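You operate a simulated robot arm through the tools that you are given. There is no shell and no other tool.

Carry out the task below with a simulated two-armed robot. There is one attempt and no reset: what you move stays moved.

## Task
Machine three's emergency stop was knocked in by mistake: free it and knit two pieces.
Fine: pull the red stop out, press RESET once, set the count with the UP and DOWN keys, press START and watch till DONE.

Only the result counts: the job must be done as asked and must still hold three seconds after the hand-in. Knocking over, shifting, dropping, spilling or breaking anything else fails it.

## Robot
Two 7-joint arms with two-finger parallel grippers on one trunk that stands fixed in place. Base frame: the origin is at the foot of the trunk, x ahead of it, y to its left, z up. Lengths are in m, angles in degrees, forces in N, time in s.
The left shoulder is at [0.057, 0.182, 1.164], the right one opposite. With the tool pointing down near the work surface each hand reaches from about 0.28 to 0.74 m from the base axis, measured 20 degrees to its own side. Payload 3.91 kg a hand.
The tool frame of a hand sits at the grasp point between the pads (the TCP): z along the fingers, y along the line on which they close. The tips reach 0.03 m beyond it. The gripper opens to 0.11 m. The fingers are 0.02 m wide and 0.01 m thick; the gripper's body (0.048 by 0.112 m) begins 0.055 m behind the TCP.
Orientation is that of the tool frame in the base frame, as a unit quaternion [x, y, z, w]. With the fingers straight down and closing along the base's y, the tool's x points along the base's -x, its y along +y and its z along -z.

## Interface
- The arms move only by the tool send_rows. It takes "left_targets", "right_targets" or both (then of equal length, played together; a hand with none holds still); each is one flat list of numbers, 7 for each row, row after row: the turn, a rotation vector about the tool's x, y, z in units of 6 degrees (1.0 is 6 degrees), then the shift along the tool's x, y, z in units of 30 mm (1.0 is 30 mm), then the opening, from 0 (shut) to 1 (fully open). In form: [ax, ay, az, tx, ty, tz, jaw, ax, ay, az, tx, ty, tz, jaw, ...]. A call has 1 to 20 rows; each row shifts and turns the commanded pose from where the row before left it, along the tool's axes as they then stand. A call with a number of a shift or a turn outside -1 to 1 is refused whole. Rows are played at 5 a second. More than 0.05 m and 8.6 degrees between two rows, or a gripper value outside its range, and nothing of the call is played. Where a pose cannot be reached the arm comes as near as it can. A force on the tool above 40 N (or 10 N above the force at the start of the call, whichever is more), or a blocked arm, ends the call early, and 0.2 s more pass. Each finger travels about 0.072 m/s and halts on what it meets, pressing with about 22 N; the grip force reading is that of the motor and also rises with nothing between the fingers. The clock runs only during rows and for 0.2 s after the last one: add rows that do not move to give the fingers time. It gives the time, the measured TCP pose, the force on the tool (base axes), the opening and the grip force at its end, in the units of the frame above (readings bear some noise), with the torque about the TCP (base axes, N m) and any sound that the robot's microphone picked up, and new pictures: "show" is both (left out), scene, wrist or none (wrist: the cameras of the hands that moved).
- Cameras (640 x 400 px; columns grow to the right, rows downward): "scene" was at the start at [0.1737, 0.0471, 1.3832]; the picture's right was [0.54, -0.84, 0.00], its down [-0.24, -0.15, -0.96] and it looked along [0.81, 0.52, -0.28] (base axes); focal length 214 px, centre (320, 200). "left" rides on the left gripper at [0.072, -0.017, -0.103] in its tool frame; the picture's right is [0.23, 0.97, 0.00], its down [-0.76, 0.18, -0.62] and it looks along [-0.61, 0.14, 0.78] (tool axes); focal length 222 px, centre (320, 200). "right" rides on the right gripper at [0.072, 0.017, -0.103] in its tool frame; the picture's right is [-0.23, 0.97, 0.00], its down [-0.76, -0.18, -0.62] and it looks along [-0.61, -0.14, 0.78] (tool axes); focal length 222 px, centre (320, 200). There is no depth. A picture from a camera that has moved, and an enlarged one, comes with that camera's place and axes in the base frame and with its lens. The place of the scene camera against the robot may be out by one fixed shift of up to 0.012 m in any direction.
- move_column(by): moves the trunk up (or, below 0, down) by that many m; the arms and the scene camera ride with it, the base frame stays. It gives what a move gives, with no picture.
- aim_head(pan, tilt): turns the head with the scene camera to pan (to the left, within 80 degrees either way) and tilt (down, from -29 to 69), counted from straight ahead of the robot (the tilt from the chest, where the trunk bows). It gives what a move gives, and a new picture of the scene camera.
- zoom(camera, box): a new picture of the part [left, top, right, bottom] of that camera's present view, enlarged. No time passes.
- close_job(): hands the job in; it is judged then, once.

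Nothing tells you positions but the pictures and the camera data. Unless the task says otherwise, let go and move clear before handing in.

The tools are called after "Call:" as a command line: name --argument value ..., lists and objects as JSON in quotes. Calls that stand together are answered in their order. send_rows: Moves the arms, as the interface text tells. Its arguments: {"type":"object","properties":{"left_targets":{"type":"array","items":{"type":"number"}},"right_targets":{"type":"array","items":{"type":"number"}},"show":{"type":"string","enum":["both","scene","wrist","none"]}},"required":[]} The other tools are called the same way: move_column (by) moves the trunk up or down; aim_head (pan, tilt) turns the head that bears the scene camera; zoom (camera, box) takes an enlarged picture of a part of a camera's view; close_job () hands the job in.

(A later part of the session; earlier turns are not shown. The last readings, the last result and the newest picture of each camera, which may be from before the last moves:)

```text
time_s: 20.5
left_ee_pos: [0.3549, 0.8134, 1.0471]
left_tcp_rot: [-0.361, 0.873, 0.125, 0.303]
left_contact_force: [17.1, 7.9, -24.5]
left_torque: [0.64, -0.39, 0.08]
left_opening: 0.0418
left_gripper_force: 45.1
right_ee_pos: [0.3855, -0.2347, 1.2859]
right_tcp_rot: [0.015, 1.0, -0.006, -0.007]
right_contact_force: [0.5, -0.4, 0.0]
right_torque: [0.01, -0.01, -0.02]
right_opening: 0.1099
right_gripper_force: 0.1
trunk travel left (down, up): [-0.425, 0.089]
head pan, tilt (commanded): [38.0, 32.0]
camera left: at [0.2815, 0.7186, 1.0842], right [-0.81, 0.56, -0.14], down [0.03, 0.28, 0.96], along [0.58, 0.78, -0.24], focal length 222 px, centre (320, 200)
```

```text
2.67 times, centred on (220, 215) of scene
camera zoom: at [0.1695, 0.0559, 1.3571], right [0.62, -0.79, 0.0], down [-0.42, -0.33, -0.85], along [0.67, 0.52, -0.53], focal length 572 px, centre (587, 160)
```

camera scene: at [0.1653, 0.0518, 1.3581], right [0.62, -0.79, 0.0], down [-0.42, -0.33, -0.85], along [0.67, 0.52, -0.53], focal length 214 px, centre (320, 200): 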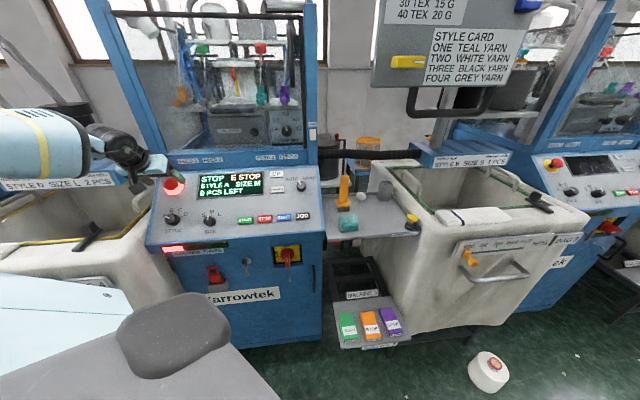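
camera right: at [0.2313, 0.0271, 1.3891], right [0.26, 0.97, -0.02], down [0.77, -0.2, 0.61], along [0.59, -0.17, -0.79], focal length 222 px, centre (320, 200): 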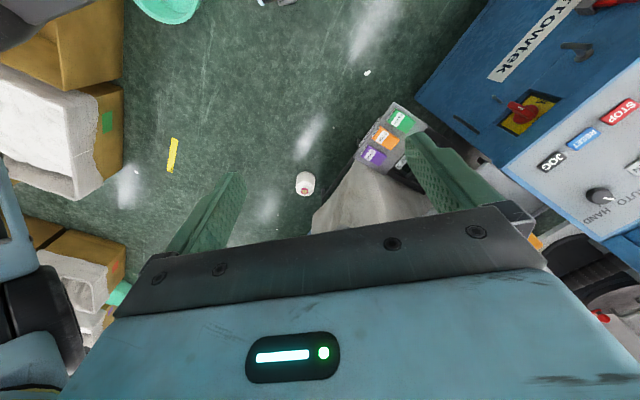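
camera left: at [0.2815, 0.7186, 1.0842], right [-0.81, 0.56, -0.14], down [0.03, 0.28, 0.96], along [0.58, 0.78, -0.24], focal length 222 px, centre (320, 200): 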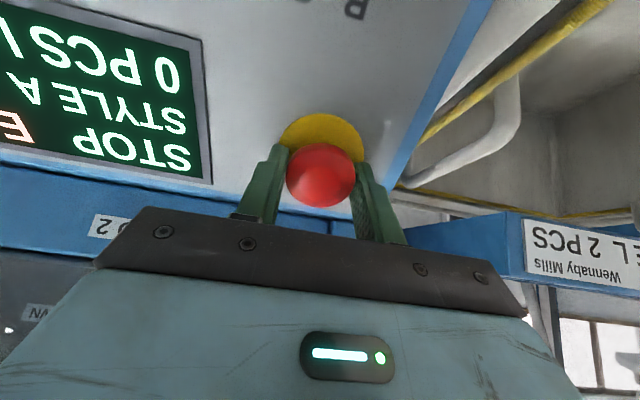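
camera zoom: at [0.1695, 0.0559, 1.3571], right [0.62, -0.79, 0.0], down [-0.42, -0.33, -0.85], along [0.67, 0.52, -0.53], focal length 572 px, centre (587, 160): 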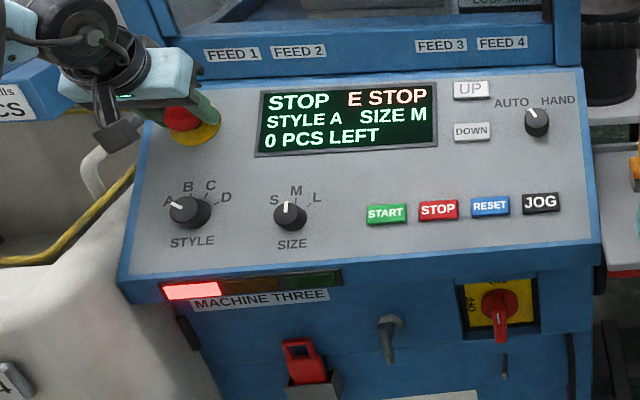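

The ring light has gone from glowing red to plain yellow, so the stop is out; the hand holds about 31 N of outward tension. I'll open the fingers and back away along the normal.

Call:
send_rows --left_targets '[0, 0, 0, 0, 0, 0, 0.8, 0, 0, 0, 0, 0, 0, 0.8, 0, 0, 0, 0, 0, 0, 0.8, 0, 0, 0, 0, 0, -0.5, 0.8, 0, 0, 0, 0, 0, -0.7, 0.8, 0, 0, 0, 0, 0, -0.9, 0.8, 0, 0, 0, 0, 0, -0.9, 0.8, 0, 0, 0, 0, 0, -0.5, 0.8, 0, 0, 0, 0, 0, 0, 0.8]' --show "both"

Call:
zoom --camera "scene" --box '[100, 140, 340, 290]'

Call:
zoom --camera "left" --box '[200, 50, 440, 200]'

```text
time_s: 22.5
left_ee_pos: [0.3054, 0.7663, 1.1347]
left_tcp_rot: [-0.361, 0.872, 0.126, 0.305]
left_contact_force: [-0.4, -0.6, 0.1]
left_torque: [-0.02, 0.01, -0.04]
left_opening: 0.0882
left_gripper_force: 0.0
right_ee_pos: [0.3806, -0.2375, 1.2872]
right_tcp_rot: [0.016, 1.0, -0.005, -0.004]
right_contact_force: [-0.7, 1.3, -0.1]
right_torque: [0.0, -0.02, 0.01]
right_opening: 0.11
right_gripper_force: 0.0
trunk travel left (down, up): [-0.425, 0.089]
head pan, tilt (commanded): [38.0, 32.0]
camera scene: at [0.1657, 0.0522, 1.358], right [0.62, -0.79, 0.0], down [-0.42, -0.33, -0.85], along [0.67, 0.52, -0.53], focal length 214 px, centre (320, 200)
camera left: at [0.2318, 0.6701, 1.1704], right [-0.81, 0.56, -0.14], down [0.02, 0.27, 0.96], along [0.58, 0.78, -0.23], focal length 222 px, centre (320, 200)
```

scene: 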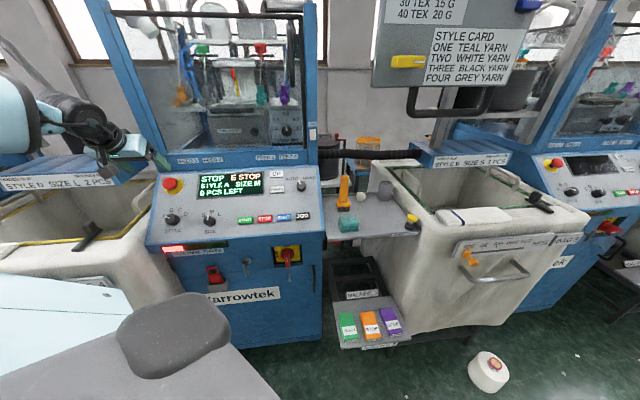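
left: 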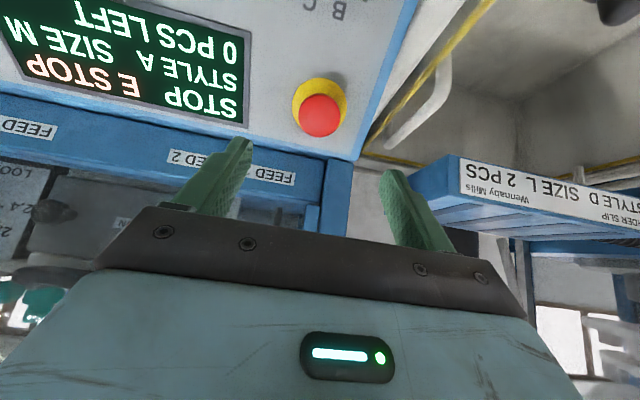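

```text
2.67 times, centred on (220, 215) of scene
camera zoom: at [0.1657, 0.0522, 1.358], right [0.62, -0.79, 0.0], down [-0.42, -0.33, -0.85], along [0.67, 0.52, -0.53], focal length 572 px, centre (587, 160)
```

zoom: 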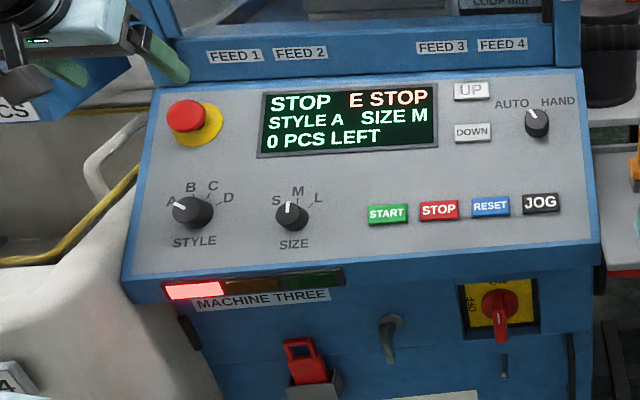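

```text
2.67 times, centred on (320, 125) of left
camera zoom: at [0.2318, 0.6701, 1.1704], right [-0.81, 0.56, -0.14], down [0.02, 0.27, 0.96], along [0.58, 0.78, -0.23], focal length 592 px, centre (320, 400)
```

zoom: 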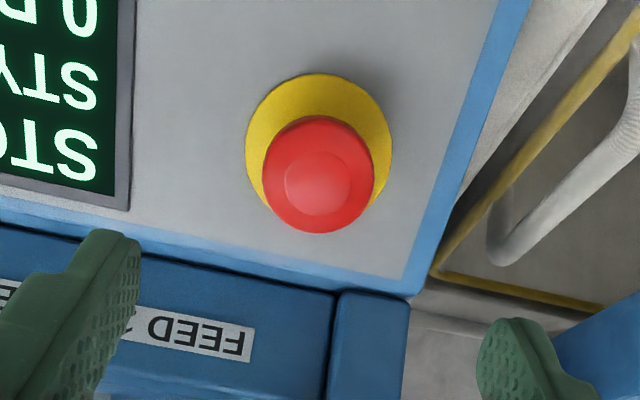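

The stop is fully out and stays out; the display still shows E STOP pending RESET. I'll shut the fingers and move to about 30 mm above the RESET key.

Call:
send_rows --left_targets '[0, 0, 0, 0.345, -0.923, 0, 0, 0, 0, 0, 0.345, -0.923, 0, 0, 0, 0, 0, 0.345, -0.923, 0, 0, 0, 0, 0, 0.345, -0.923, 0, 0, 0, 0, 0, 0.345, -0.923, 0, 0, 0, 0, 0, 0.345, -0.923, 0, 0, 0, 0, 0, 0.345, -0.923, 0.421, 0, 0, 0, 0, 0.345, -0.923, 0.421, 0, 0, 0, 0, 0.345, -0.923, 0.421, 0, 0, 0, 0, 0.345, -0.923, 0.421, 0, 0, 0, 0, 0.345, -0.923, 0.421, 0, 0, 0, 0, 0.345, -0.923, 0.421, 0, 0, 0, 0, 0.345, -0.923, 0.421, 0, 0, 0, 0, 0, 0, 0, 0]' --show "both"

Call:
zoom --camera "left" --box '[200, 50, 440, 200]'

Call:
zoom --camera "scene" --box '[140, 140, 380, 290]'

```text
time_s: 25.5
left_ee_pos: [0.5262, 0.4761, 0.9821]
left_tcp_rot: [-0.362, 0.872, 0.126, 0.306]
left_contact_force: [1.5, -0.6, -0.4]
left_torque: [-0.03, 0.01, 0.02]
left_opening: 0.0001
left_gripper_force: 21.9
right_ee_pos: [0.381, -0.2367, 1.2861]
right_tcp_rot: [0.015, 1.0, -0.004, -0.004]
right_contact_force: [-0.7, -0.5, 0.1]
right_torque: [0.0, 0.0, -0.01]
right_opening: 0.1097
right_gripper_force: 0.0
trunk travel left (down, up): [-0.425, 0.089]
head pan, tilt (commanded): [38.0, 32.0]
camera scene: at [0.1649, 0.0523, 1.3581], right [0.62, -0.79, 0.0], down [-0.42, -0.33, -0.85], along [0.67, 0.52, -0.53], focal length 214 px, centre (320, 200)
camera left: at [0.4524, 0.3801, 1.0183], right [-0.81, 0.56, -0.14], down [0.02, 0.27, 0.96], along [0.58, 0.78, -0.23], focal length 222 px, centre (320, 200)
```

scene: 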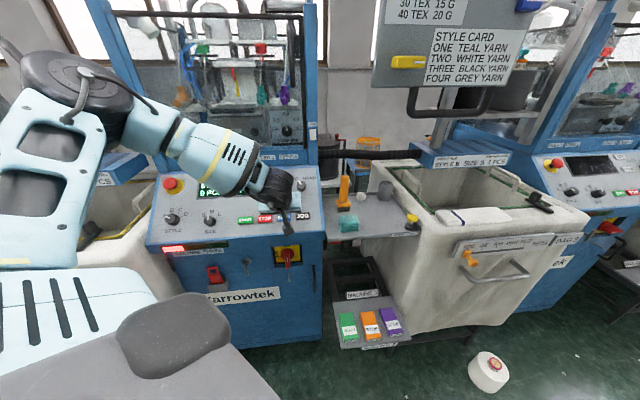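
left: 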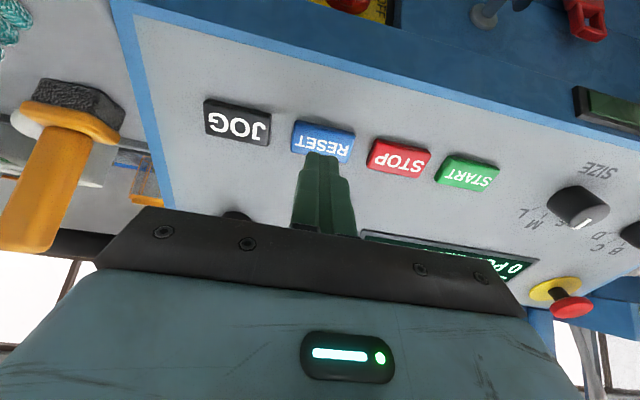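

```text
2.67 times, centred on (320, 125) of left
camera zoom: at [0.4524, 0.3801, 1.0183], right [-0.81, 0.56, -0.14], down [0.02, 0.27, 0.96], along [0.58, 0.78, -0.23], focal length 592 px, centre (320, 400)
```

zoom: 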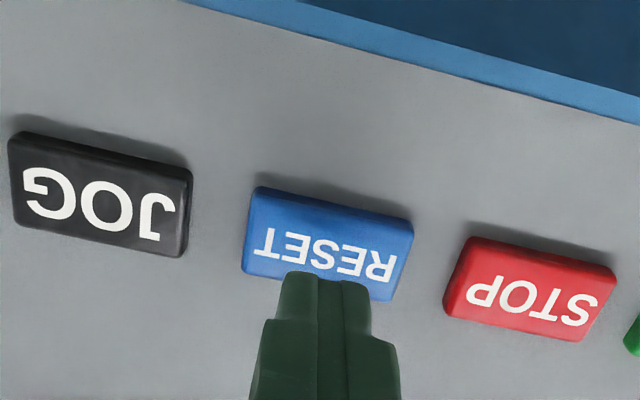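

```text
2.67 times, centred on (260, 215) of scene
camera zoom: at [0.1649, 0.0523, 1.3581], right [0.62, -0.79, 0.0], down [-0.42, -0.33, -0.85], along [0.67, 0.52, -0.53], focal length 572 px, centre (480, 160)
```

zoom: 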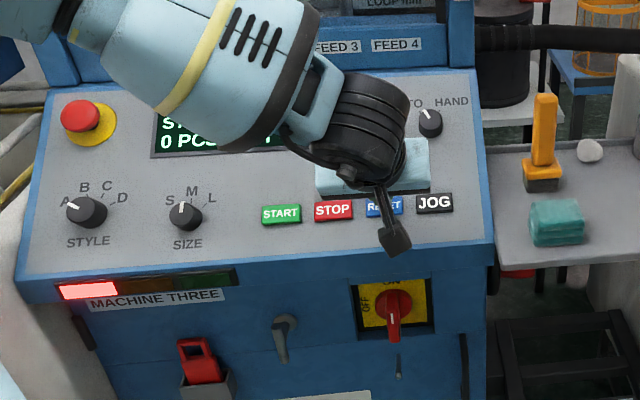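

The closed fingertips are lined up over RESET, about 2 mm off sideways. I'll correct that and approach to just above the key.

Call:
send_rows --left_targets '[0, 0, 0, 0, 0.06, 0.2, 0, 0, 0, 0, 0, 0, 0.2, 0, 0, 0, 0, 0, 0, 0.2, 0, 0, 0, 0, 0, 0, 0.15, 0, 0, 0, 0, 0, 0, 0, 0]' --show "wrist"

Call:
zoom --camera "left" --box '[200, 50, 440, 200]'

```text
time_s: 26.7
left_ee_pos: [0.5349, 0.4882, 0.9646]
left_tcp_rot: [-0.361, 0.872, 0.127, 0.305]
left_contact_force: [-2.5, -0.7, -0.4]
left_torque: [0.02, -0.01, 0.01]
left_opening: 0.0
left_gripper_force: 22.4
right_ee_pos: [0.3818, -0.2374, 1.2883]
right_tcp_rot: [0.015, 1.0, -0.004, -0.005]
right_contact_force: [0.2, -0.6, -0.2]
right_torque: [0.04, -0.01, 0.01]
right_opening: 0.1099
right_gripper_force: 0.1
trunk travel left (down, up): [-0.425, 0.089]
head pan, tilt (commanded): [38.0, 32.0]
camera left: at [0.461, 0.3908, 1.0009], right [-0.81, 0.56, -0.14], down [0.02, 0.27, 0.96], along [0.58, 0.78, -0.23], focal length 222 px, centre (320, 200)
```

left: 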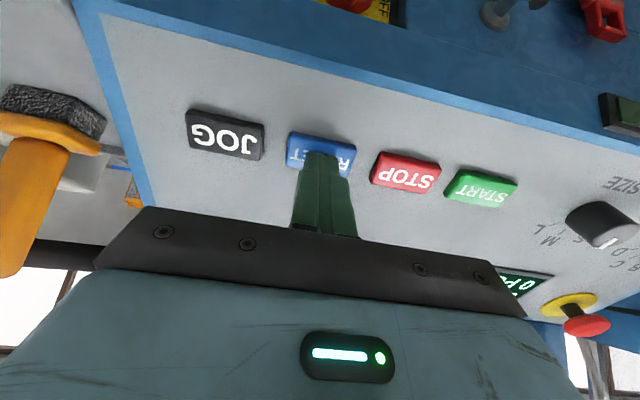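

```text
2.67 times, centred on (320, 125) of left
camera zoom: at [0.461, 0.3908, 1.0009], right [-0.81, 0.56, -0.14], down [0.02, 0.27, 0.96], along [0.58, 0.78, -0.23], focal length 592 px, centre (320, 400)
```

zoom: 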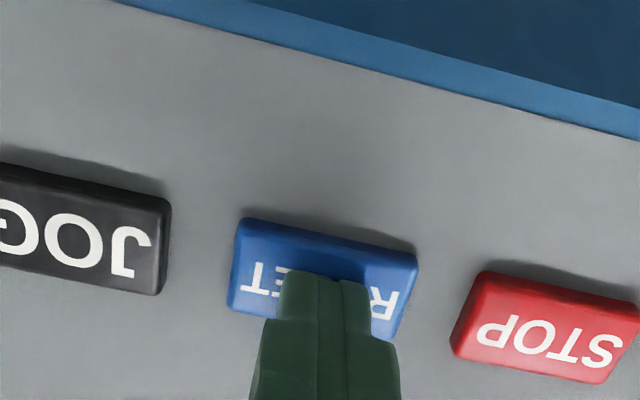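

The tips now cover the middle of RESET and are a few millimetres above it. I'll press in small steps and watch the force and the status lamp.

Call:
send_rows --left_targets '[0, 0, 0, 0, 0, 0.1, 0, 0, 0, 0, 0, 0, 0.1, 0, 0, 0, 0, 0, 0, 0.1, 0]' --show "both"

Call:
zoom --camera "scene" --box '[140, 140, 380, 290]'

```text
time_s: 27.5
left_ee_pos: [0.5365, 0.4892, 0.9614]
left_tcp_rot: [-0.361, 0.871, 0.126, 0.307]
left_contact_force: [-9.9, -6.4, 17.1]
left_torque: [0.04, 0.06, 0.02]
left_opening: 0.0
left_gripper_force: 21.5
right_ee_pos: [0.3782, -0.2386, 1.2883]
right_tcp_rot: [0.016, 1.0, -0.003, -0.004]
right_contact_force: [0.0, 0.4, -0.2]
right_torque: [0.01, -0.02, 0.0]
right_opening: 0.1101
right_gripper_force: 0.0
trunk travel left (down, up): [-0.425, 0.089]
head pan, tilt (commanded): [38.0, 32.0]
heard: click
camera scene: at [0.1628, 0.0498, 1.3587], right [0.62, -0.79, 0.0], down [-0.42, -0.33, -0.85], along [0.67, 0.52, -0.53], focal length 214 px, centre (320, 200)
camera left: at [0.463, 0.3931, 0.996], right [-0.81, 0.56, -0.15], down [0.02, 0.27, 0.96], along [0.58, 0.78, -0.23], focal length 222 px, centre (320, 200)
```

scene: 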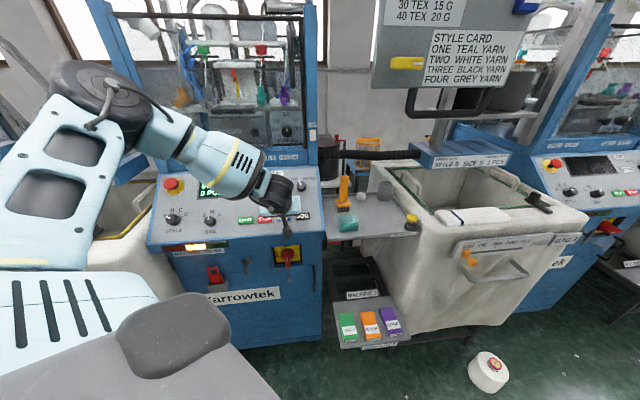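
left: 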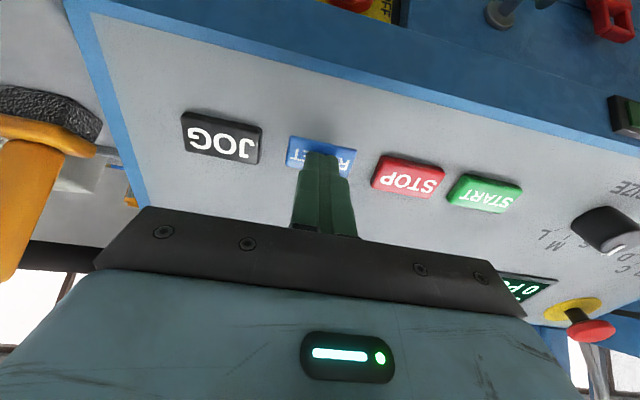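

```text
2.67 times, centred on (260, 215) of scene
camera zoom: at [0.1628, 0.0498, 1.3587], right [0.62, -0.79, 0.0], down [-0.42, -0.33, -0.85], along [0.67, 0.52, -0.53], focal length 572 px, centre (480, 160)
```

zoom: 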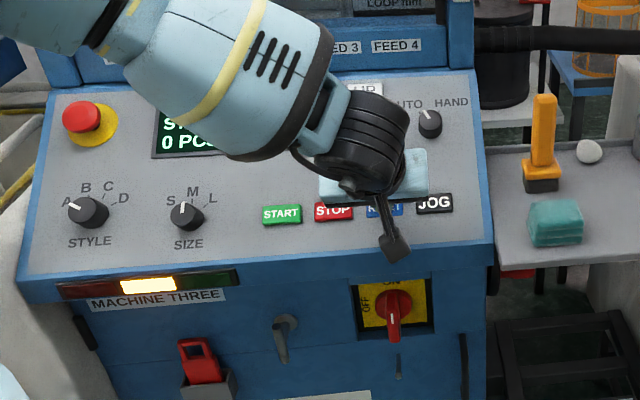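

A click was heard and the lamp went from red to amber, so RESET registered once. I'll retract 40 mm and move up the panel to a spot above the UP key.

Call:
send_rows --left_targets '[0, 0, 0, 0, 0, -0.67, 0, 0, 0, 0, 0, 0, -0.67, 0, 0, 0, 0, -0.758, 0.09, 0.027, 0, 0, 0, 0, -0.758, 0.09, 0.027, 0, 0, 0, 0, -0.758, 0.09, 0.027, 0, 0, 0, 0, -0.758, 0.09, 0.027, 0, 0, 0, 0, -0.758, 0.09, 0.027, 0, 0, 0, 0, -0.758, 0.09, 0.027, 0, 0, 0, 0, -0.758, 0.09, 0.027, 0, 0, 0, 0, 0, 0, 0, 0]' --show "both"

Call:
zoom --camera "left" --box '[200, 50, 440, 200]'

Call:
zoom --camera "scene" --box '[140, 140, 380, 290]'

```text
time_s: 29.7
left_ee_pos: [0.597, 0.5783, 1.083]
left_tcp_rot: [-0.361, 0.872, 0.127, 0.306]
left_contact_force: [-0.2, -0.1, 0.6]
left_torque: [0.03, -0.02, -0.01]
left_opening: 0.0
left_gripper_force: 22.1
right_ee_pos: [0.3824, -0.2376, 1.2886]
right_tcp_rot: [0.016, 1.0, -0.004, -0.005]
right_contact_force: [-0.2, 0.9, 0.1]
right_torque: [-0.01, -0.01, -0.03]
right_opening: 0.1099
right_gripper_force: 0.1
trunk travel left (down, up): [-0.425, 0.089]
head pan, tilt (commanded): [38.0, 32.0]
camera scene: at [0.1655, 0.052, 1.358], right [0.62, -0.79, 0.0], down [-0.42, -0.33, -0.85], along [0.67, 0.52, -0.53], focal length 214 px, centre (320, 200)
camera left: at [0.5241, 0.4818, 1.1188], right [-0.81, 0.56, -0.14], down [0.02, 0.27, 0.96], along [0.58, 0.78, -0.23], focal length 222 px, centre (320, 200)
```

scene: 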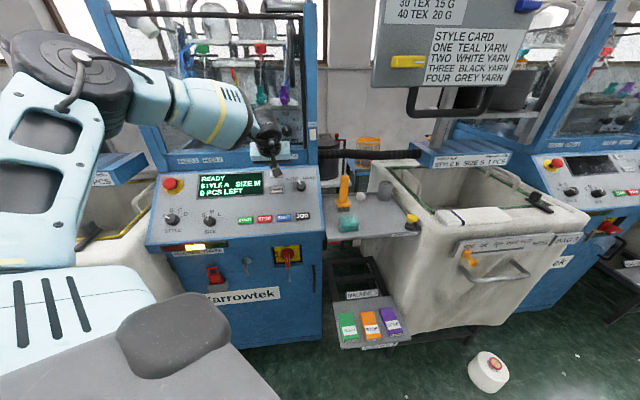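
left: 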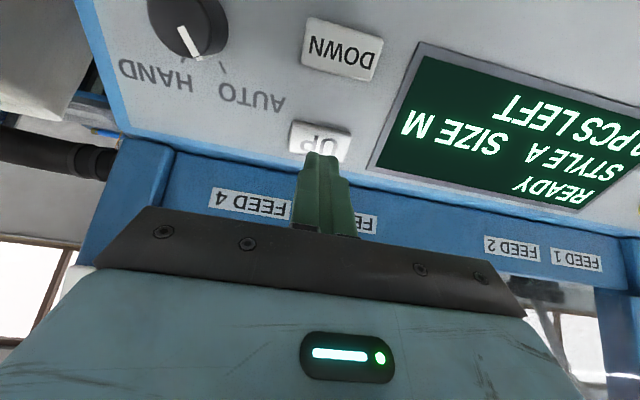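

```text
2.67 times, centred on (320, 125) of left
camera zoom: at [0.5241, 0.4818, 1.1188], right [-0.81, 0.56, -0.14], down [0.02, 0.27, 0.96], along [0.58, 0.78, -0.23], focal length 592 px, centre (320, 400)
```

zoom: 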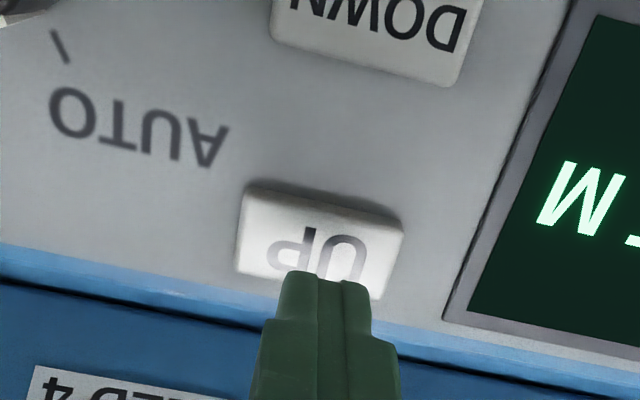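

```text
2.67 times, centred on (260, 215) of scene
camera zoom: at [0.1655, 0.052, 1.358], right [0.62, -0.79, 0.0], down [-0.42, -0.33, -0.85], along [0.67, 0.52, -0.53], focal length 572 px, centre (480, 160)
```

zoom: 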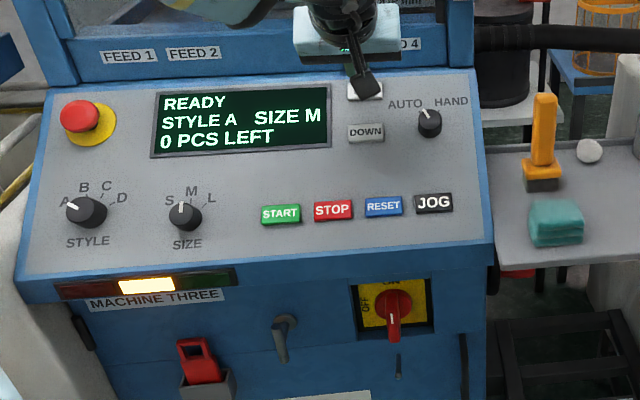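

The display now reads READY, 0 PCS LEFT, and the tips are above UP. I'll shift 4 mm down the panel to centre on the key, approach, and press once.

Call:
send_rows --left_targets '[0, 0, 0, 0.14, 0, 0.2, 0, 0, 0, 0, 0, 0, 0.2, 0, 0, 0, 0, 0, 0, 0.2, 0, 0, 0, 0, 0, 0, 0.15, 0, 0, 0, 0, 0, 0, 0, 0]' --show "wrist"

Call:
zoom --camera "left" --box '[200, 50, 440, 200]'

Call:
zoom --camera "scene" --box '[140, 140, 380, 290]'

```text
time_s: 30.9
left_ee_pos: [0.6042, 0.5861, 1.0632]
left_tcp_rot: [-0.362, 0.871, 0.127, 0.306]
left_contact_force: [0.6, 0.8, 1.0]
left_torque: [0.02, 0.0, 0.03]
left_opening: 0.0001
left_gripper_force: 22.1
right_ee_pos: [0.3817, -0.2377, 1.2871]
right_tcp_rot: [0.017, 1.0, -0.004, -0.004]
right_contact_force: [-0.3, 1.2, 0.2]
right_torque: [-0.03, -0.02, -0.01]
right_opening: 0.1098
right_gripper_force: 0.1
trunk travel left (down, up): [-0.425, 0.089]
head pan, tilt (commanded): [38.0, 32.0]
camera left: at [0.5307, 0.489, 1.0996], right [-0.81, 0.56, -0.14], down [0.02, 0.27, 0.96], along [0.58, 0.78, -0.23], focal length 222 px, centre (320, 200)
```

left: 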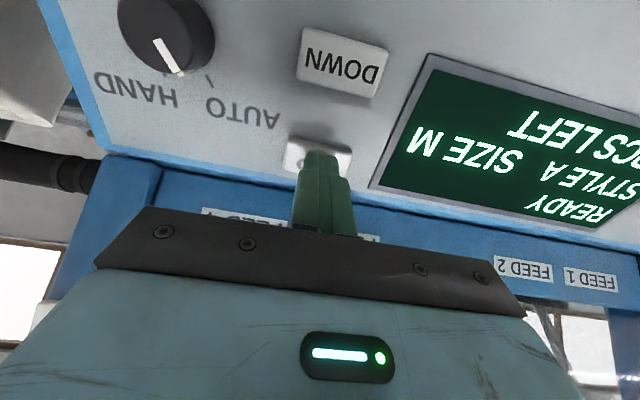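

```text
2.67 times, centred on (320, 125) of left
camera zoom: at [0.5307, 0.489, 1.0996], right [-0.81, 0.56, -0.14], down [0.02, 0.27, 0.96], along [0.58, 0.78, -0.23], focal length 592 px, centre (320, 400)
```

zoom: 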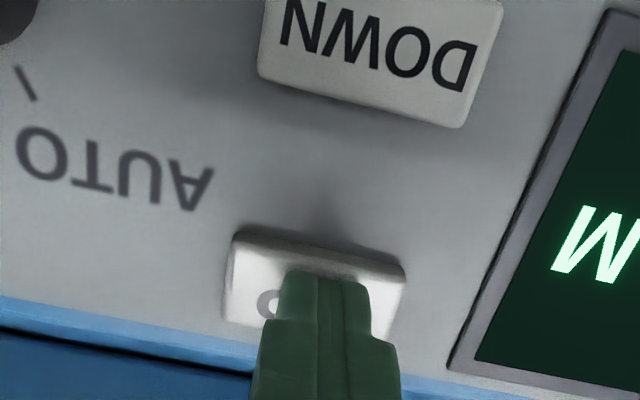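

```text
2.67 times, centred on (260, 215) of scene
camera zoom: at [0.1655, 0.052, 1.358], right [0.62, -0.79, 0.0], down [-0.42, -0.33, -0.85], along [0.67, 0.52, -0.53], focal length 572 px, centre (480, 160)
```

zoom: 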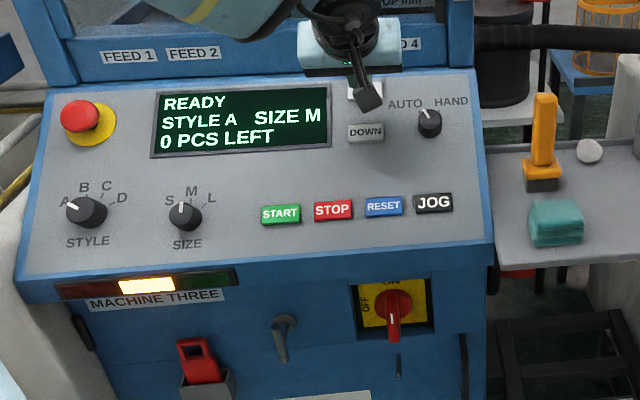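

The tips are centred over UP just off the key. I'll press and release it once in one go, then read the count.

Call:
send_rows --left_targets '[0, 0, 0, 0, 0, 0.1, 0, 0, 0, 0, 0, 0, 0.1, 0, 0, 0, 0, 0, 0, 0.1, 0, 0, 0, 0, 0, 0, -0.15, 0, 0, 0, 0, 0, 0, -0.15, 0, 0, 0, 0, 0, 0, 0, 0]' --show "scene"

Call:
zoom --camera "scene" --box '[140, 140, 380, 290]'

```text
time_s: 32.3
left_ee_pos: [0.604, 0.5866, 1.0634]
left_tcp_rot: [-0.362, 0.872, 0.127, 0.305]
left_contact_force: [-0.5, -0.5, 0.4]
left_torque: [0.0, 0.02, 0.02]
left_opening: 0.0
left_gripper_force: 22.1
right_ee_pos: [0.3816, -0.2378, 1.2881]
right_tcp_rot: [0.015, 1.0, -0.004, -0.004]
right_contact_force: [0.3, -0.3, -0.2]
right_torque: [0.0, -0.02, 0.05]
right_opening: 0.1101
right_gripper_force: 0.0
trunk travel left (down, up): [-0.425, 0.089]
head pan, tilt (commanded): [38.0, 32.0]
heard: click
camera scene: at [0.1658, 0.0521, 1.358], right [0.62, -0.79, 0.0], down [-0.42, -0.33, -0.85], along [0.67, 0.52, -0.53], focal length 214 px, centre (320, 200)
```

scene: 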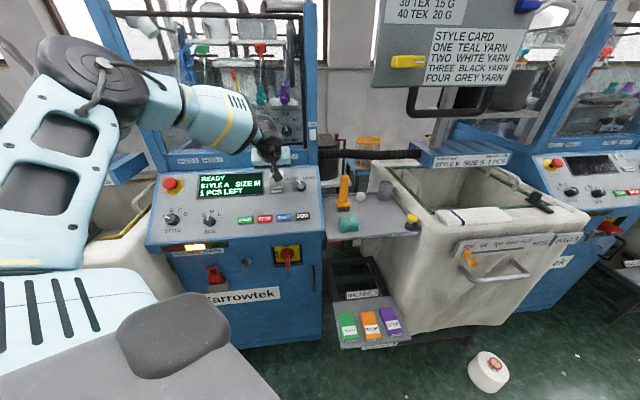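

```text
2.67 times, centred on (260, 215) of scene
camera zoom: at [0.1658, 0.0521, 1.358], right [0.62, -0.79, 0.0], down [-0.42, -0.33, -0.85], along [0.67, 0.52, -0.53], focal length 572 px, centre (480, 160)
```

zoom: 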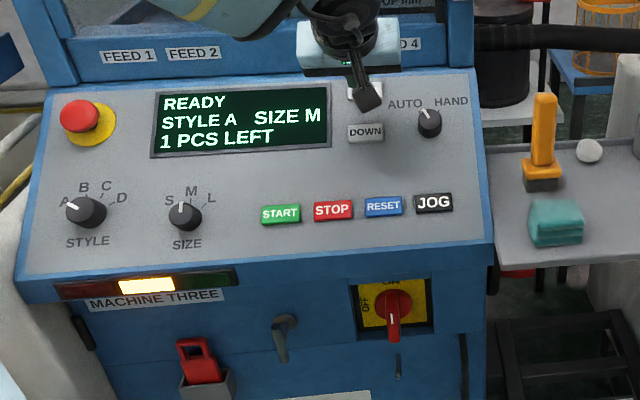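

One click was heard and the display reads 1 PCS LEFT. I'll press UP a second time in the same way.

Call:
send_rows --left_targets '[0, 0, 0, 0, 0, 0.1, 0, 0, 0, 0, 0, 0, 0.1, 0, 0, 0, 0, 0, 0, 0.1, 0, 0, 0, 0, 0, 0, -0.15, 0, 0, 0, 0, 0, 0, -0.15, 0, 0, 0, 0, 0, 0, -0.2, 0]' --show "scene"

Call:
zoom --camera "scene" --box '[140, 140, 380, 290]'

```text
time_s: 33.7
left_ee_pos: [0.6014, 0.5833, 1.0686]
left_tcp_rot: [-0.361, 0.872, 0.126, 0.305]
left_contact_force: [-0.1, -0.2, -0.3]
left_torque: [0.0, 0.02, 0.0]
left_opening: 0.0002
left_gripper_force: 22.1
right_ee_pos: [0.3821, -0.2388, 1.2875]
right_tcp_rot: [0.016, 1.0, -0.004, -0.004]
right_contact_force: [-0.5, 0.1, -0.3]
right_torque: [0.0, 0.0, 0.0]
right_opening: 0.1101
right_gripper_force: 0.1
trunk travel left (down, up): [-0.425, 0.089]
head pan, tilt (commanded): [38.0, 32.0]
heard: click
camera scene: at [0.1655, 0.052, 1.358], right [0.62, -0.79, 0.0], down [-0.42, -0.33, -0.85], along [0.67, 0.52, -0.53], focal length 214 px, centre (320, 200)
```

scene: 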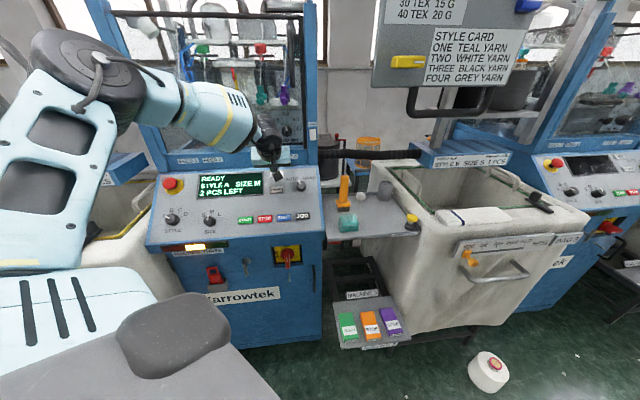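

```text
2.67 times, centred on (260, 215) of scene
camera zoom: at [0.1655, 0.052, 1.358], right [0.62, -0.79, 0.0], down [-0.42, -0.33, -0.85], along [0.67, 0.52, -0.53], focal length 572 px, centre (480, 160)
```

zoom: 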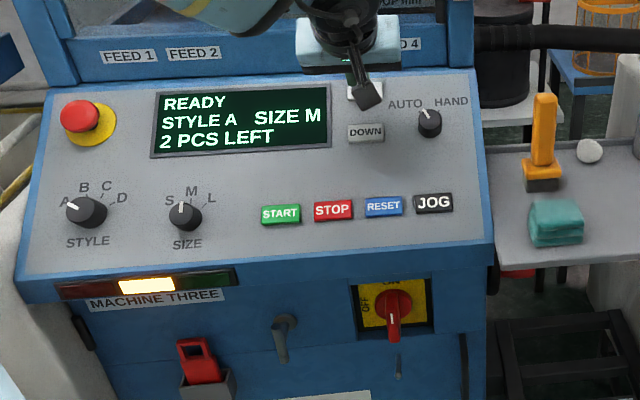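

The count is set to 2 PCS LEFT. Now I retract and move across to a spot about 30 mm above START.

Call:
send_rows --left_targets '[0, 0, 0, 0, 0, -0.83, 0, 0, 0, 0, 0.664, 0.435, 0.039, 0, 0, 0, 0, 0.664, 0.435, 0.039, 0, 0, 0, 0, 0.664, 0.435, 0.039, 0, 0, 0, 0, 0.664, 0.435, 0.039, 0, 0, 0, 0, 0.664, 0.435, 0.039, 0, 0, 0, 0, 0.664, 0.435, 0.039, 0, 0, 0, 0, 0.664, 0.435, 0.039, 0, 0, 0, 0, 0.664, 0.435, 0.039, 0, 0, 0, 0, 0, 0, 0, 0]' --show "both"

Call:
zoom --camera "left" --box '[200, 50, 440, 200]'

Call:
zoom --camera "scene" --box '[140, 140, 380, 290]'

```text
time_s: 35.9
left_ee_pos: [0.4333, 0.5626, 0.9807]
left_tcp_rot: [-0.361, 0.872, 0.127, 0.305]
left_contact_force: [1.1, -0.3, -0.5]
left_torque: [0.02, -0.01, -0.02]
left_opening: 0.0
left_gripper_force: 21.7
right_ee_pos: [0.3814, -0.2372, 1.2872]
right_tcp_rot: [0.015, 1.0, -0.004, -0.005]
right_contact_force: [0.8, -1.0, 0.7]
right_torque: [0.01, 0.03, -0.01]
right_opening: 0.1104
right_gripper_force: 0.1
trunk travel left (down, up): [-0.425, 0.089]
head pan, tilt (commanded): [38.0, 32.0]
camera scene: at [0.1658, 0.0517, 1.358], right [0.62, -0.79, 0.0], down [-0.42, -0.33, -0.85], along [0.67, 0.52, -0.53], focal length 214 px, centre (320, 200)
camera left: at [0.3592, 0.4655, 1.018], right [-0.81, 0.56, -0.14], down [0.02, 0.27, 0.96], along [0.58, 0.78, -0.23], focal length 222 px, centre (320, 200)
```

scene: 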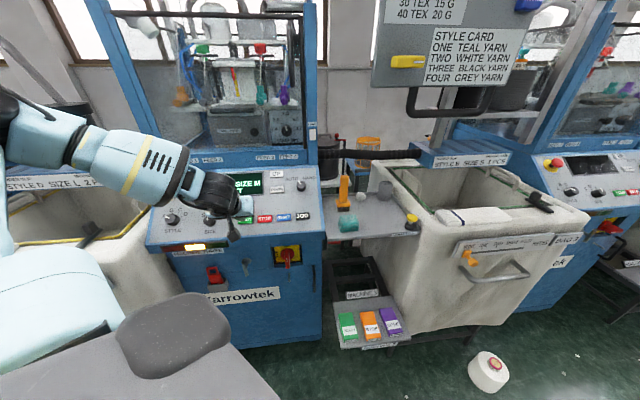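
left: 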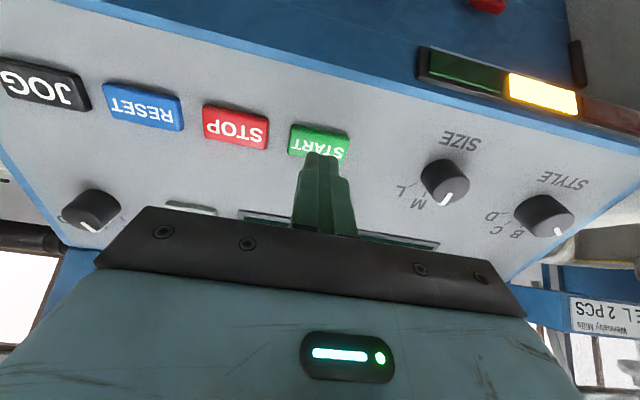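

```text
2.67 times, centred on (320, 125) of left
camera zoom: at [0.3592, 0.4655, 1.018], right [-0.81, 0.56, -0.14], down [0.02, 0.27, 0.96], along [0.58, 0.78, -0.23], focal length 592 px, centre (320, 400)
```

zoom: 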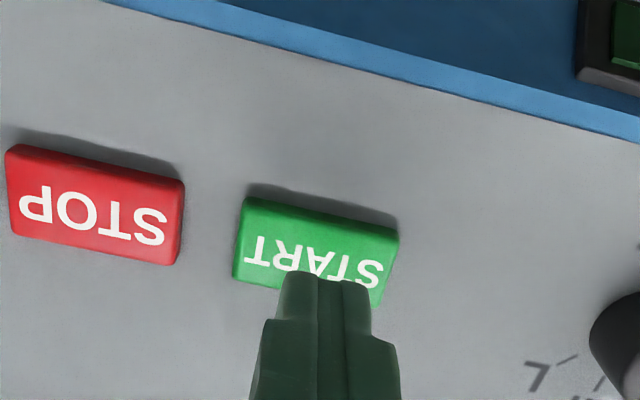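

```text
2.67 times, centred on (260, 215) of scene
camera zoom: at [0.1658, 0.0517, 1.358], right [0.62, -0.79, 0.0], down [-0.42, -0.33, -0.85], along [0.67, 0.52, -0.53], focal length 572 px, centre (480, 160)
```

zoom: 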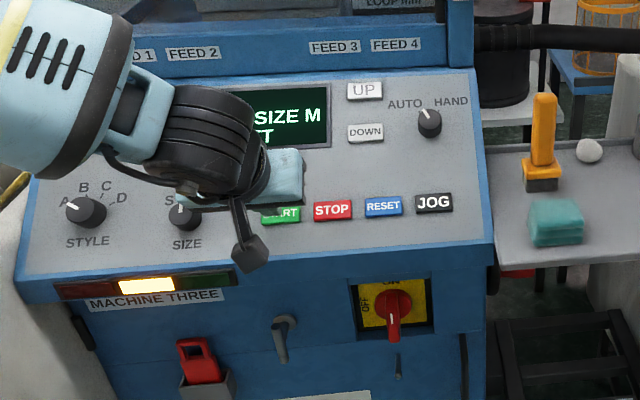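

The tips are lined up over START within about 1.5 mm. I'll approach and press it, then release.

Call:
send_rows --left_targets '[0, 0, 0, 0, -0.05, 0.2, 0, 0, 0, 0, 0, 0, 0.2, 0, 0, 0, 0, 0, 0, 0.2, 0, 0, 0, 0, 0, 0, 0.2, 0, 0, 0, 0, 0, 0, 0, 0]' --show "wrist"

Call:
zoom --camera "left" --box '[200, 50, 440, 200]'

```text
time_s: 37.1
left_ee_pos: [0.4435, 0.5717, 0.9636]
left_tcp_rot: [-0.361, 0.872, 0.127, 0.305]
left_contact_force: [-0.1, 0.5, 0.8]
left_torque: [0.0, 0.01, 0.0]
left_opening: 0.0
left_gripper_force: 22.0
right_ee_pos: [0.3819, -0.2377, 1.2884]
right_tcp_rot: [0.017, 1.0, -0.003, -0.005]
right_contact_force: [-0.4, 0.3, 0.4]
right_torque: [0.01, -0.02, -0.05]
right_opening: 0.1099
right_gripper_force: 0.0
trunk travel left (down, up): [-0.425, 0.089]
head pan, tilt (commanded): [38.0, 32.0]
camera left: at [0.3707, 0.4751, 0.9991], right [-0.81, 0.56, -0.14], down [0.02, 0.27, 0.96], along [0.58, 0.78, -0.23], focal length 222 px, centre (320, 200)
```

left: 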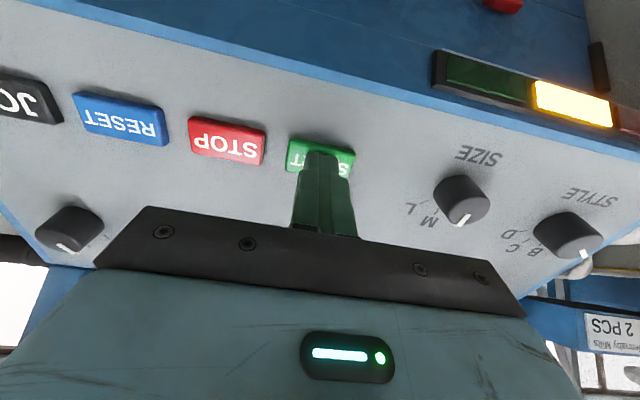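

```text
2.67 times, centred on (320, 125) of left
camera zoom: at [0.3707, 0.4751, 0.9991], right [-0.81, 0.56, -0.14], down [0.02, 0.27, 0.96], along [0.58, 0.78, -0.23], focal length 592 px, centre (320, 400)
```

zoom: 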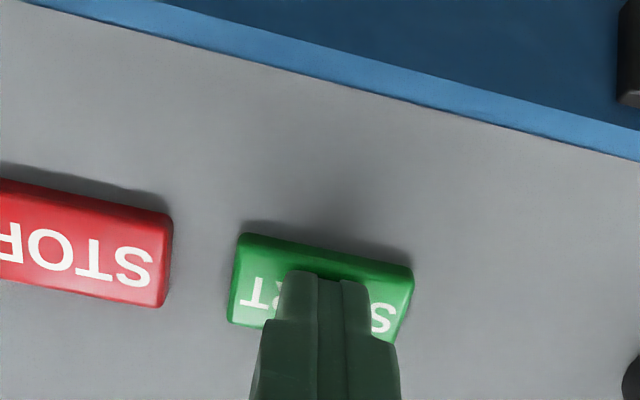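

The fingertips are centred just above START with no other key near them. I'll press and release.

Call:
send_rows --left_targets '[0, 0, 0, 0, 0, 0.1, 0, 0, 0, 0, 0, 0, 0.1, 0, 0, 0, 0, 0, 0, 0.1, 0, 0, 0, 0, 0, 0, -0.15, 0, 0, 0, 0, 0, 0, -0.2, 0, 0, 0, 0, 0, 0, -0.2, 0]' --show "both"

Call:
zoom --camera "scene" --box '[140, 140, 380, 290]'

```text
time_s: 38.5
left_ee_pos: [0.4403, 0.5702, 0.9681]
left_tcp_rot: [-0.363, 0.872, 0.127, 0.304]
left_contact_force: [1.0, -0.3, -0.9]
left_torque: [0.02, -0.04, -0.03]
left_opening: 0.0001
left_gripper_force: 22.7
right_ee_pos: [0.382, -0.238, 1.2881]
right_tcp_rot: [0.016, 1.0, -0.005, -0.004]
right_contact_force: [-1.5, -0.8, -1.2]
right_torque: [-0.03, -0.03, -0.01]
right_opening: 0.1101
right_gripper_force: 0.1
trunk travel left (down, up): [-0.425, 0.089]
head pan, tilt (commanded): [38.0, 32.0]
heard: click
camera scene: at [0.1656, 0.0518, 1.358], right [0.62, -0.79, 0.0], down [-0.42, -0.33, -0.85], along [0.67, 0.52, -0.53], focal length 214 px, centre (320, 200)
camera left: at [0.3667, 0.4724, 1.0043], right [-0.81, 0.56, -0.14], down [0.02, 0.27, 0.96], along [0.58, 0.78, -0.23], focal length 222 px, centre (320, 200)
```

scene: 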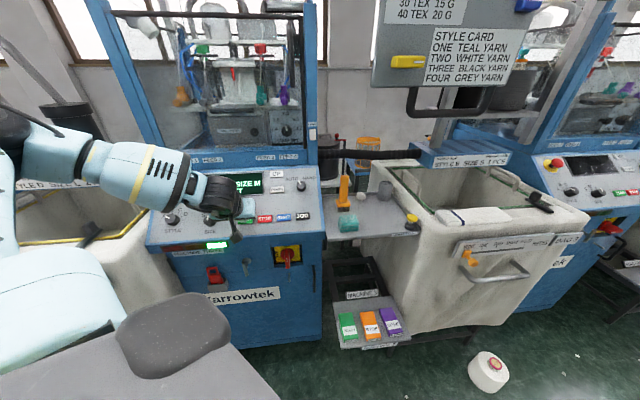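
left: 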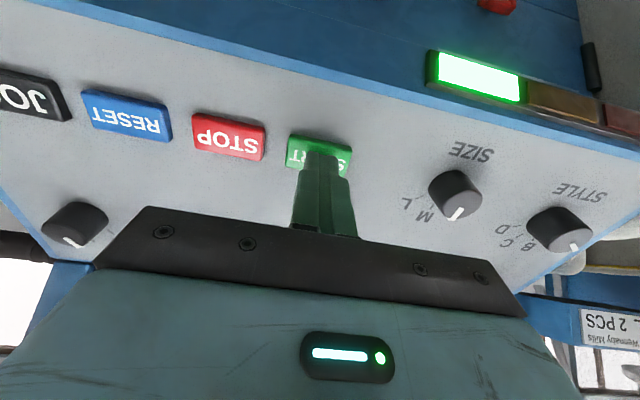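

```text
2.67 times, centred on (260, 215) of scene
camera zoom: at [0.1656, 0.0518, 1.358], right [0.62, -0.79, 0.0], down [-0.42, -0.33, -0.85], along [0.67, 0.52, -0.53], focal length 572 px, centre (480, 160)
```

zoom: 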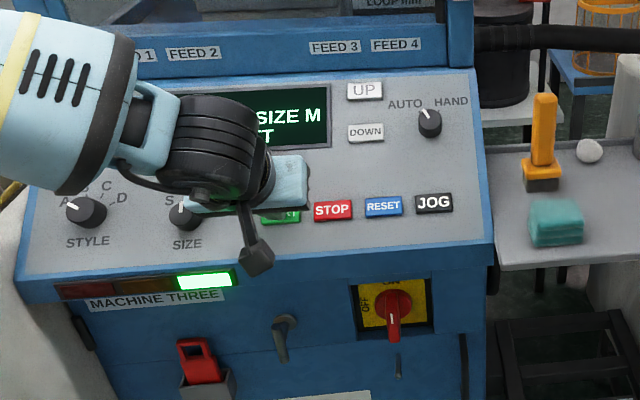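

A click, and the lamp is now green: the machine is running. I'll draw the hand well back and to the left so the display can be watched.

Call:
send_rows --left_targets '[0, 0, 0, 0, 0, -1, 0, 0, 0, 0, 0, 0, -1, 0, 0, 0, 0, 0, 0, -1, 0, 0, 0, 0, 0, 0, -1, 0, 0, 0, 0, 0, 1, -0.3, 0, 0, 0, 0, 0, 1, -0.3, 0, 0, 0, 0, 0, 1, -0.3, 0, 0, 0, 0, 0, 1, 0, 0, 0, 0, 0, 0, 1, 0, 0, 0, 0, 0, 0, 0, 0, 0]' --show "scene"

Call:
zoom --camera "scene" --box '[140, 140, 380, 290]'

```text
time_s: 40.7
left_ee_pos: [0.2704, 0.61, 1.0831]
left_tcp_rot: [-0.362, 0.872, 0.126, 0.306]
left_contact_force: [1.0, 0.2, 0.2]
left_torque: [0.04, 0.0, -0.01]
left_opening: 0.0
left_gripper_force: 22.3
right_ee_pos: [0.3821, -0.237, 1.2881]
right_tcp_rot: [0.015, 1.0, -0.004, -0.005]
right_contact_force: [-0.1, -0.1, 0.0]
right_torque: [-0.02, -0.01, 0.0]
right_opening: 0.11
right_gripper_force: 0.0
trunk travel left (down, up): [-0.425, 0.089]
head pan, tilt (commanded): [38.0, 32.0]
camera scene: at [0.166, 0.0522, 1.3579], right [0.62, -0.79, 0.0], down [-0.42, -0.33, -0.85], along [0.67, 0.52, -0.53], focal length 214 px, centre (320, 200)
```

scene: 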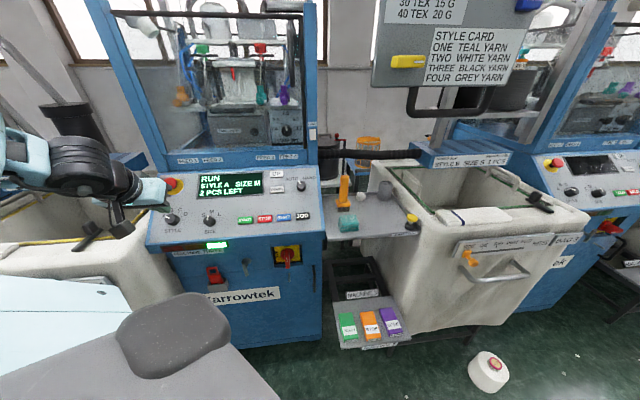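

```text
2.67 times, centred on (260, 215) of scene
camera zoom: at [0.166, 0.0522, 1.3579], right [0.62, -0.79, 0.0], down [-0.42, -0.33, -0.85], along [0.67, 0.52, -0.53], focal length 572 px, centre (480, 160)
```

zoom: 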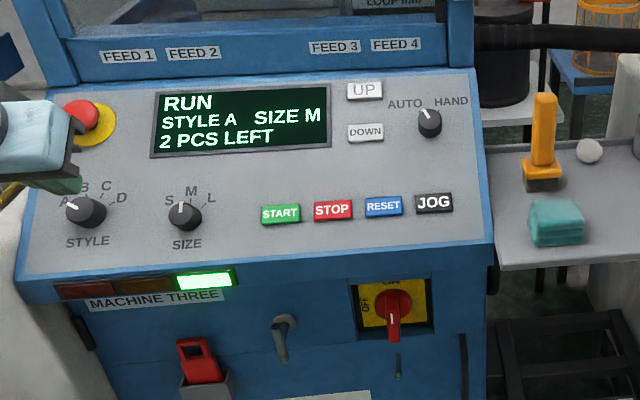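

The display reads RUN, 2 PCS LEFT and the hand is clear. Now I hold still and watch.

Call:
send_rows --left_targets '[0, 0, 0, 0, 0, 0, 0, 0, 0, 0, 0, 0, 0, 0, 0, 0, 0, 0, 0, 0, 0, 0, 0, 0, 0, 0, 0, 0, 0, 0, 0, 0, 0, 0, 0, 0, 0, 0, 0, 0, 0, 0, 0, 0, 0, 0, 0, 0, 0, 0, 0, 0, 0, 0, 0, 0, 0, 0, 0, 0, 0, 0, 0, 0, 0, 0, 0, 0, 0, 0, 0, 0, 0, 0, 0, 0, 0, 0, 0, 0, 0, 0, 0, 0, 0, 0, 0, 0, 0, 0, 0, 0, 0, 0, 0, 0, 0, 0, 0, 0, 0, 0, 0, 0, 0, 0, 0, 0, 0, 0, 0, 0, 0, 0, 0, 0, 0, 0, 0, 0, 0, 0, 0, 0, 0, 0, 0, 0, 0, 0, 0, 0, 0, 0, 0, 0, 0, 0, 0, 0]' --show "scene"

Call:
zoom --camera "scene" --box '[140, 140, 380, 290]'

```text
time_s: 44.9
left_ee_pos: [0.2694, 0.6073, 1.0821]
left_tcp_rot: [-0.362, 0.872, 0.127, 0.305]
left_contact_force: [0.3, 0.3, 0.7]
left_torque: [-0.01, 0.0, 0.02]
left_opening: 0.0
left_gripper_force: 21.9
right_ee_pos: [0.3811, -0.2385, 1.2868]
right_tcp_rot: [0.016, 1.0, -0.004, -0.005]
right_contact_force: [0.4, 0.7, -0.1]
right_torque: [0.0, 0.02, 0.0]
right_opening: 0.11
right_gripper_force: 0.1
trunk travel left (down, up): [-0.425, 0.089]
head pan, tilt (commanded): [38.0, 32.0]
camera scene: at [0.1656, 0.052, 1.358], right [0.62, -0.79, 0.0], down [-0.42, -0.33, -0.85], along [0.67, 0.52, -0.53], focal length 214 px, centre (320, 200)
```

scene: 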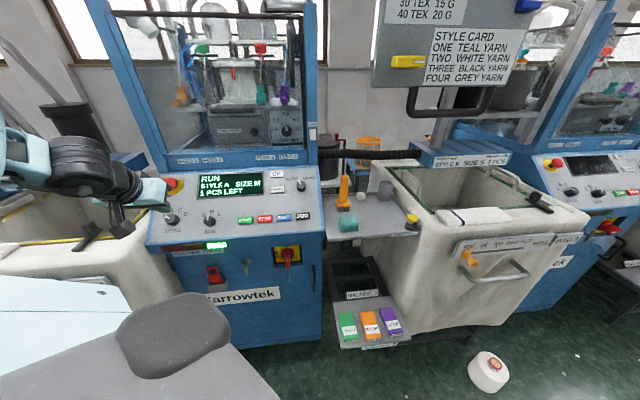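

```text
2.67 times, centred on (260, 215) of scene
camera zoom: at [0.1656, 0.052, 1.358], right [0.62, -0.79, 0.0], down [-0.42, -0.33, -0.85], along [0.67, 0.52, -0.53], focal length 572 px, centre (480, 160)
```

zoom: 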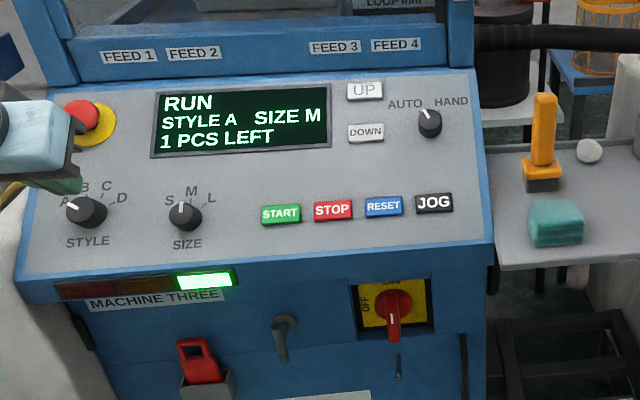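

The first piece is done: RUN, 1 PCS LEFT. I keep waiting and watching.

Call:
send_rows --left_targets '[0, 0, 0, 0, 0, 0, 0, 0, 0, 0, 0, 0, 0, 0, 0, 0, 0, 0, 0, 0, 0, 0, 0, 0, 0, 0, 0, 0, 0, 0, 0, 0, 0, 0, 0, 0, 0, 0, 0, 0, 0, 0, 0, 0, 0, 0, 0, 0, 0, 0, 0, 0, 0, 0, 0, 0, 0, 0, 0, 0, 0, 0, 0, 0, 0, 0, 0, 0, 0, 0, 0, 0, 0, 0, 0, 0, 0, 0, 0, 0, 0, 0, 0, 0, 0, 0, 0, 0, 0, 0, 0, 0, 0, 0, 0, 0, 0, 0, 0, 0, 0, 0, 0, 0, 0, 0, 0, 0, 0, 0, 0, 0, 0, 0, 0, 0, 0, 0, 0, 0, 0, 0, 0, 0, 0, 0, 0, 0, 0, 0, 0, 0, 0, 0, 0, 0, 0, 0, 0, 0]' --show "scene"

Call:
zoom --camera "scene" --box '[140, 140, 380, 290]'

```text
time_s: 49.1
left_ee_pos: [0.2698, 0.6093, 1.083]
left_tcp_rot: [-0.361, 0.872, 0.127, 0.305]
left_contact_force: [0.2, 0.7, 0.4]
left_torque: [0.01, 0.02, 0.02]
left_opening: 0.0
left_gripper_force: 22.5
right_ee_pos: [0.3819, -0.2381, 1.2877]
right_tcp_rot: [0.016, 1.0, -0.004, -0.005]
right_contact_force: [-0.3, 0.2, -0.3]
right_torque: [-0.02, 0.01, -0.01]
right_opening: 0.1102
right_gripper_force: 0.1
trunk travel left (down, up): [-0.425, 0.089]
head pan, tilt (commanded): [38.0, 32.0]
camera scene: at [0.1656, 0.052, 1.358], right [0.62, -0.79, 0.0], down [-0.42, -0.33, -0.85], along [0.67, 0.52, -0.53], focal length 214 px, centre (320, 200)
```

scene: 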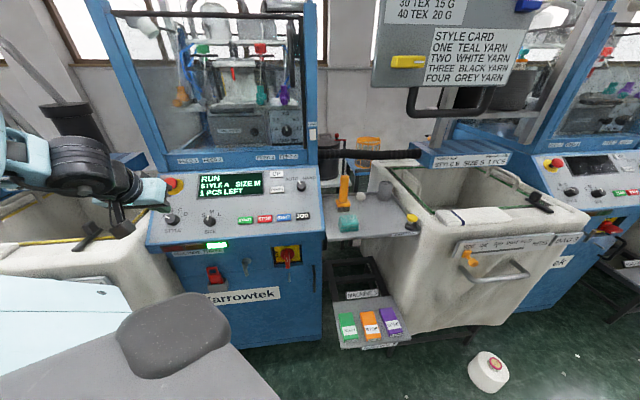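

```text
2.67 times, centred on (260, 215) of scene
camera zoom: at [0.1656, 0.052, 1.358], right [0.62, -0.79, 0.0], down [-0.42, -0.33, -0.85], along [0.67, 0.52, -0.53], focal length 572 px, centre (480, 160)
```

zoom: 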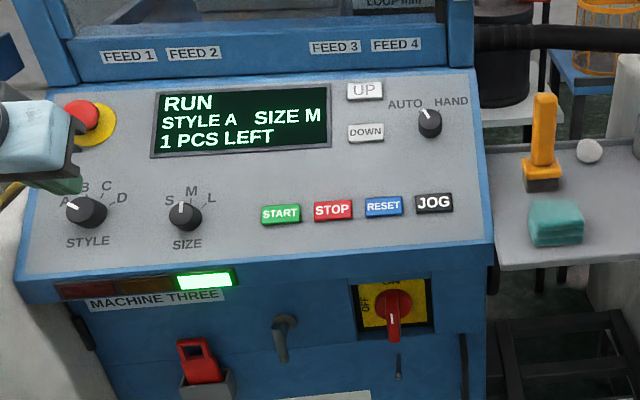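

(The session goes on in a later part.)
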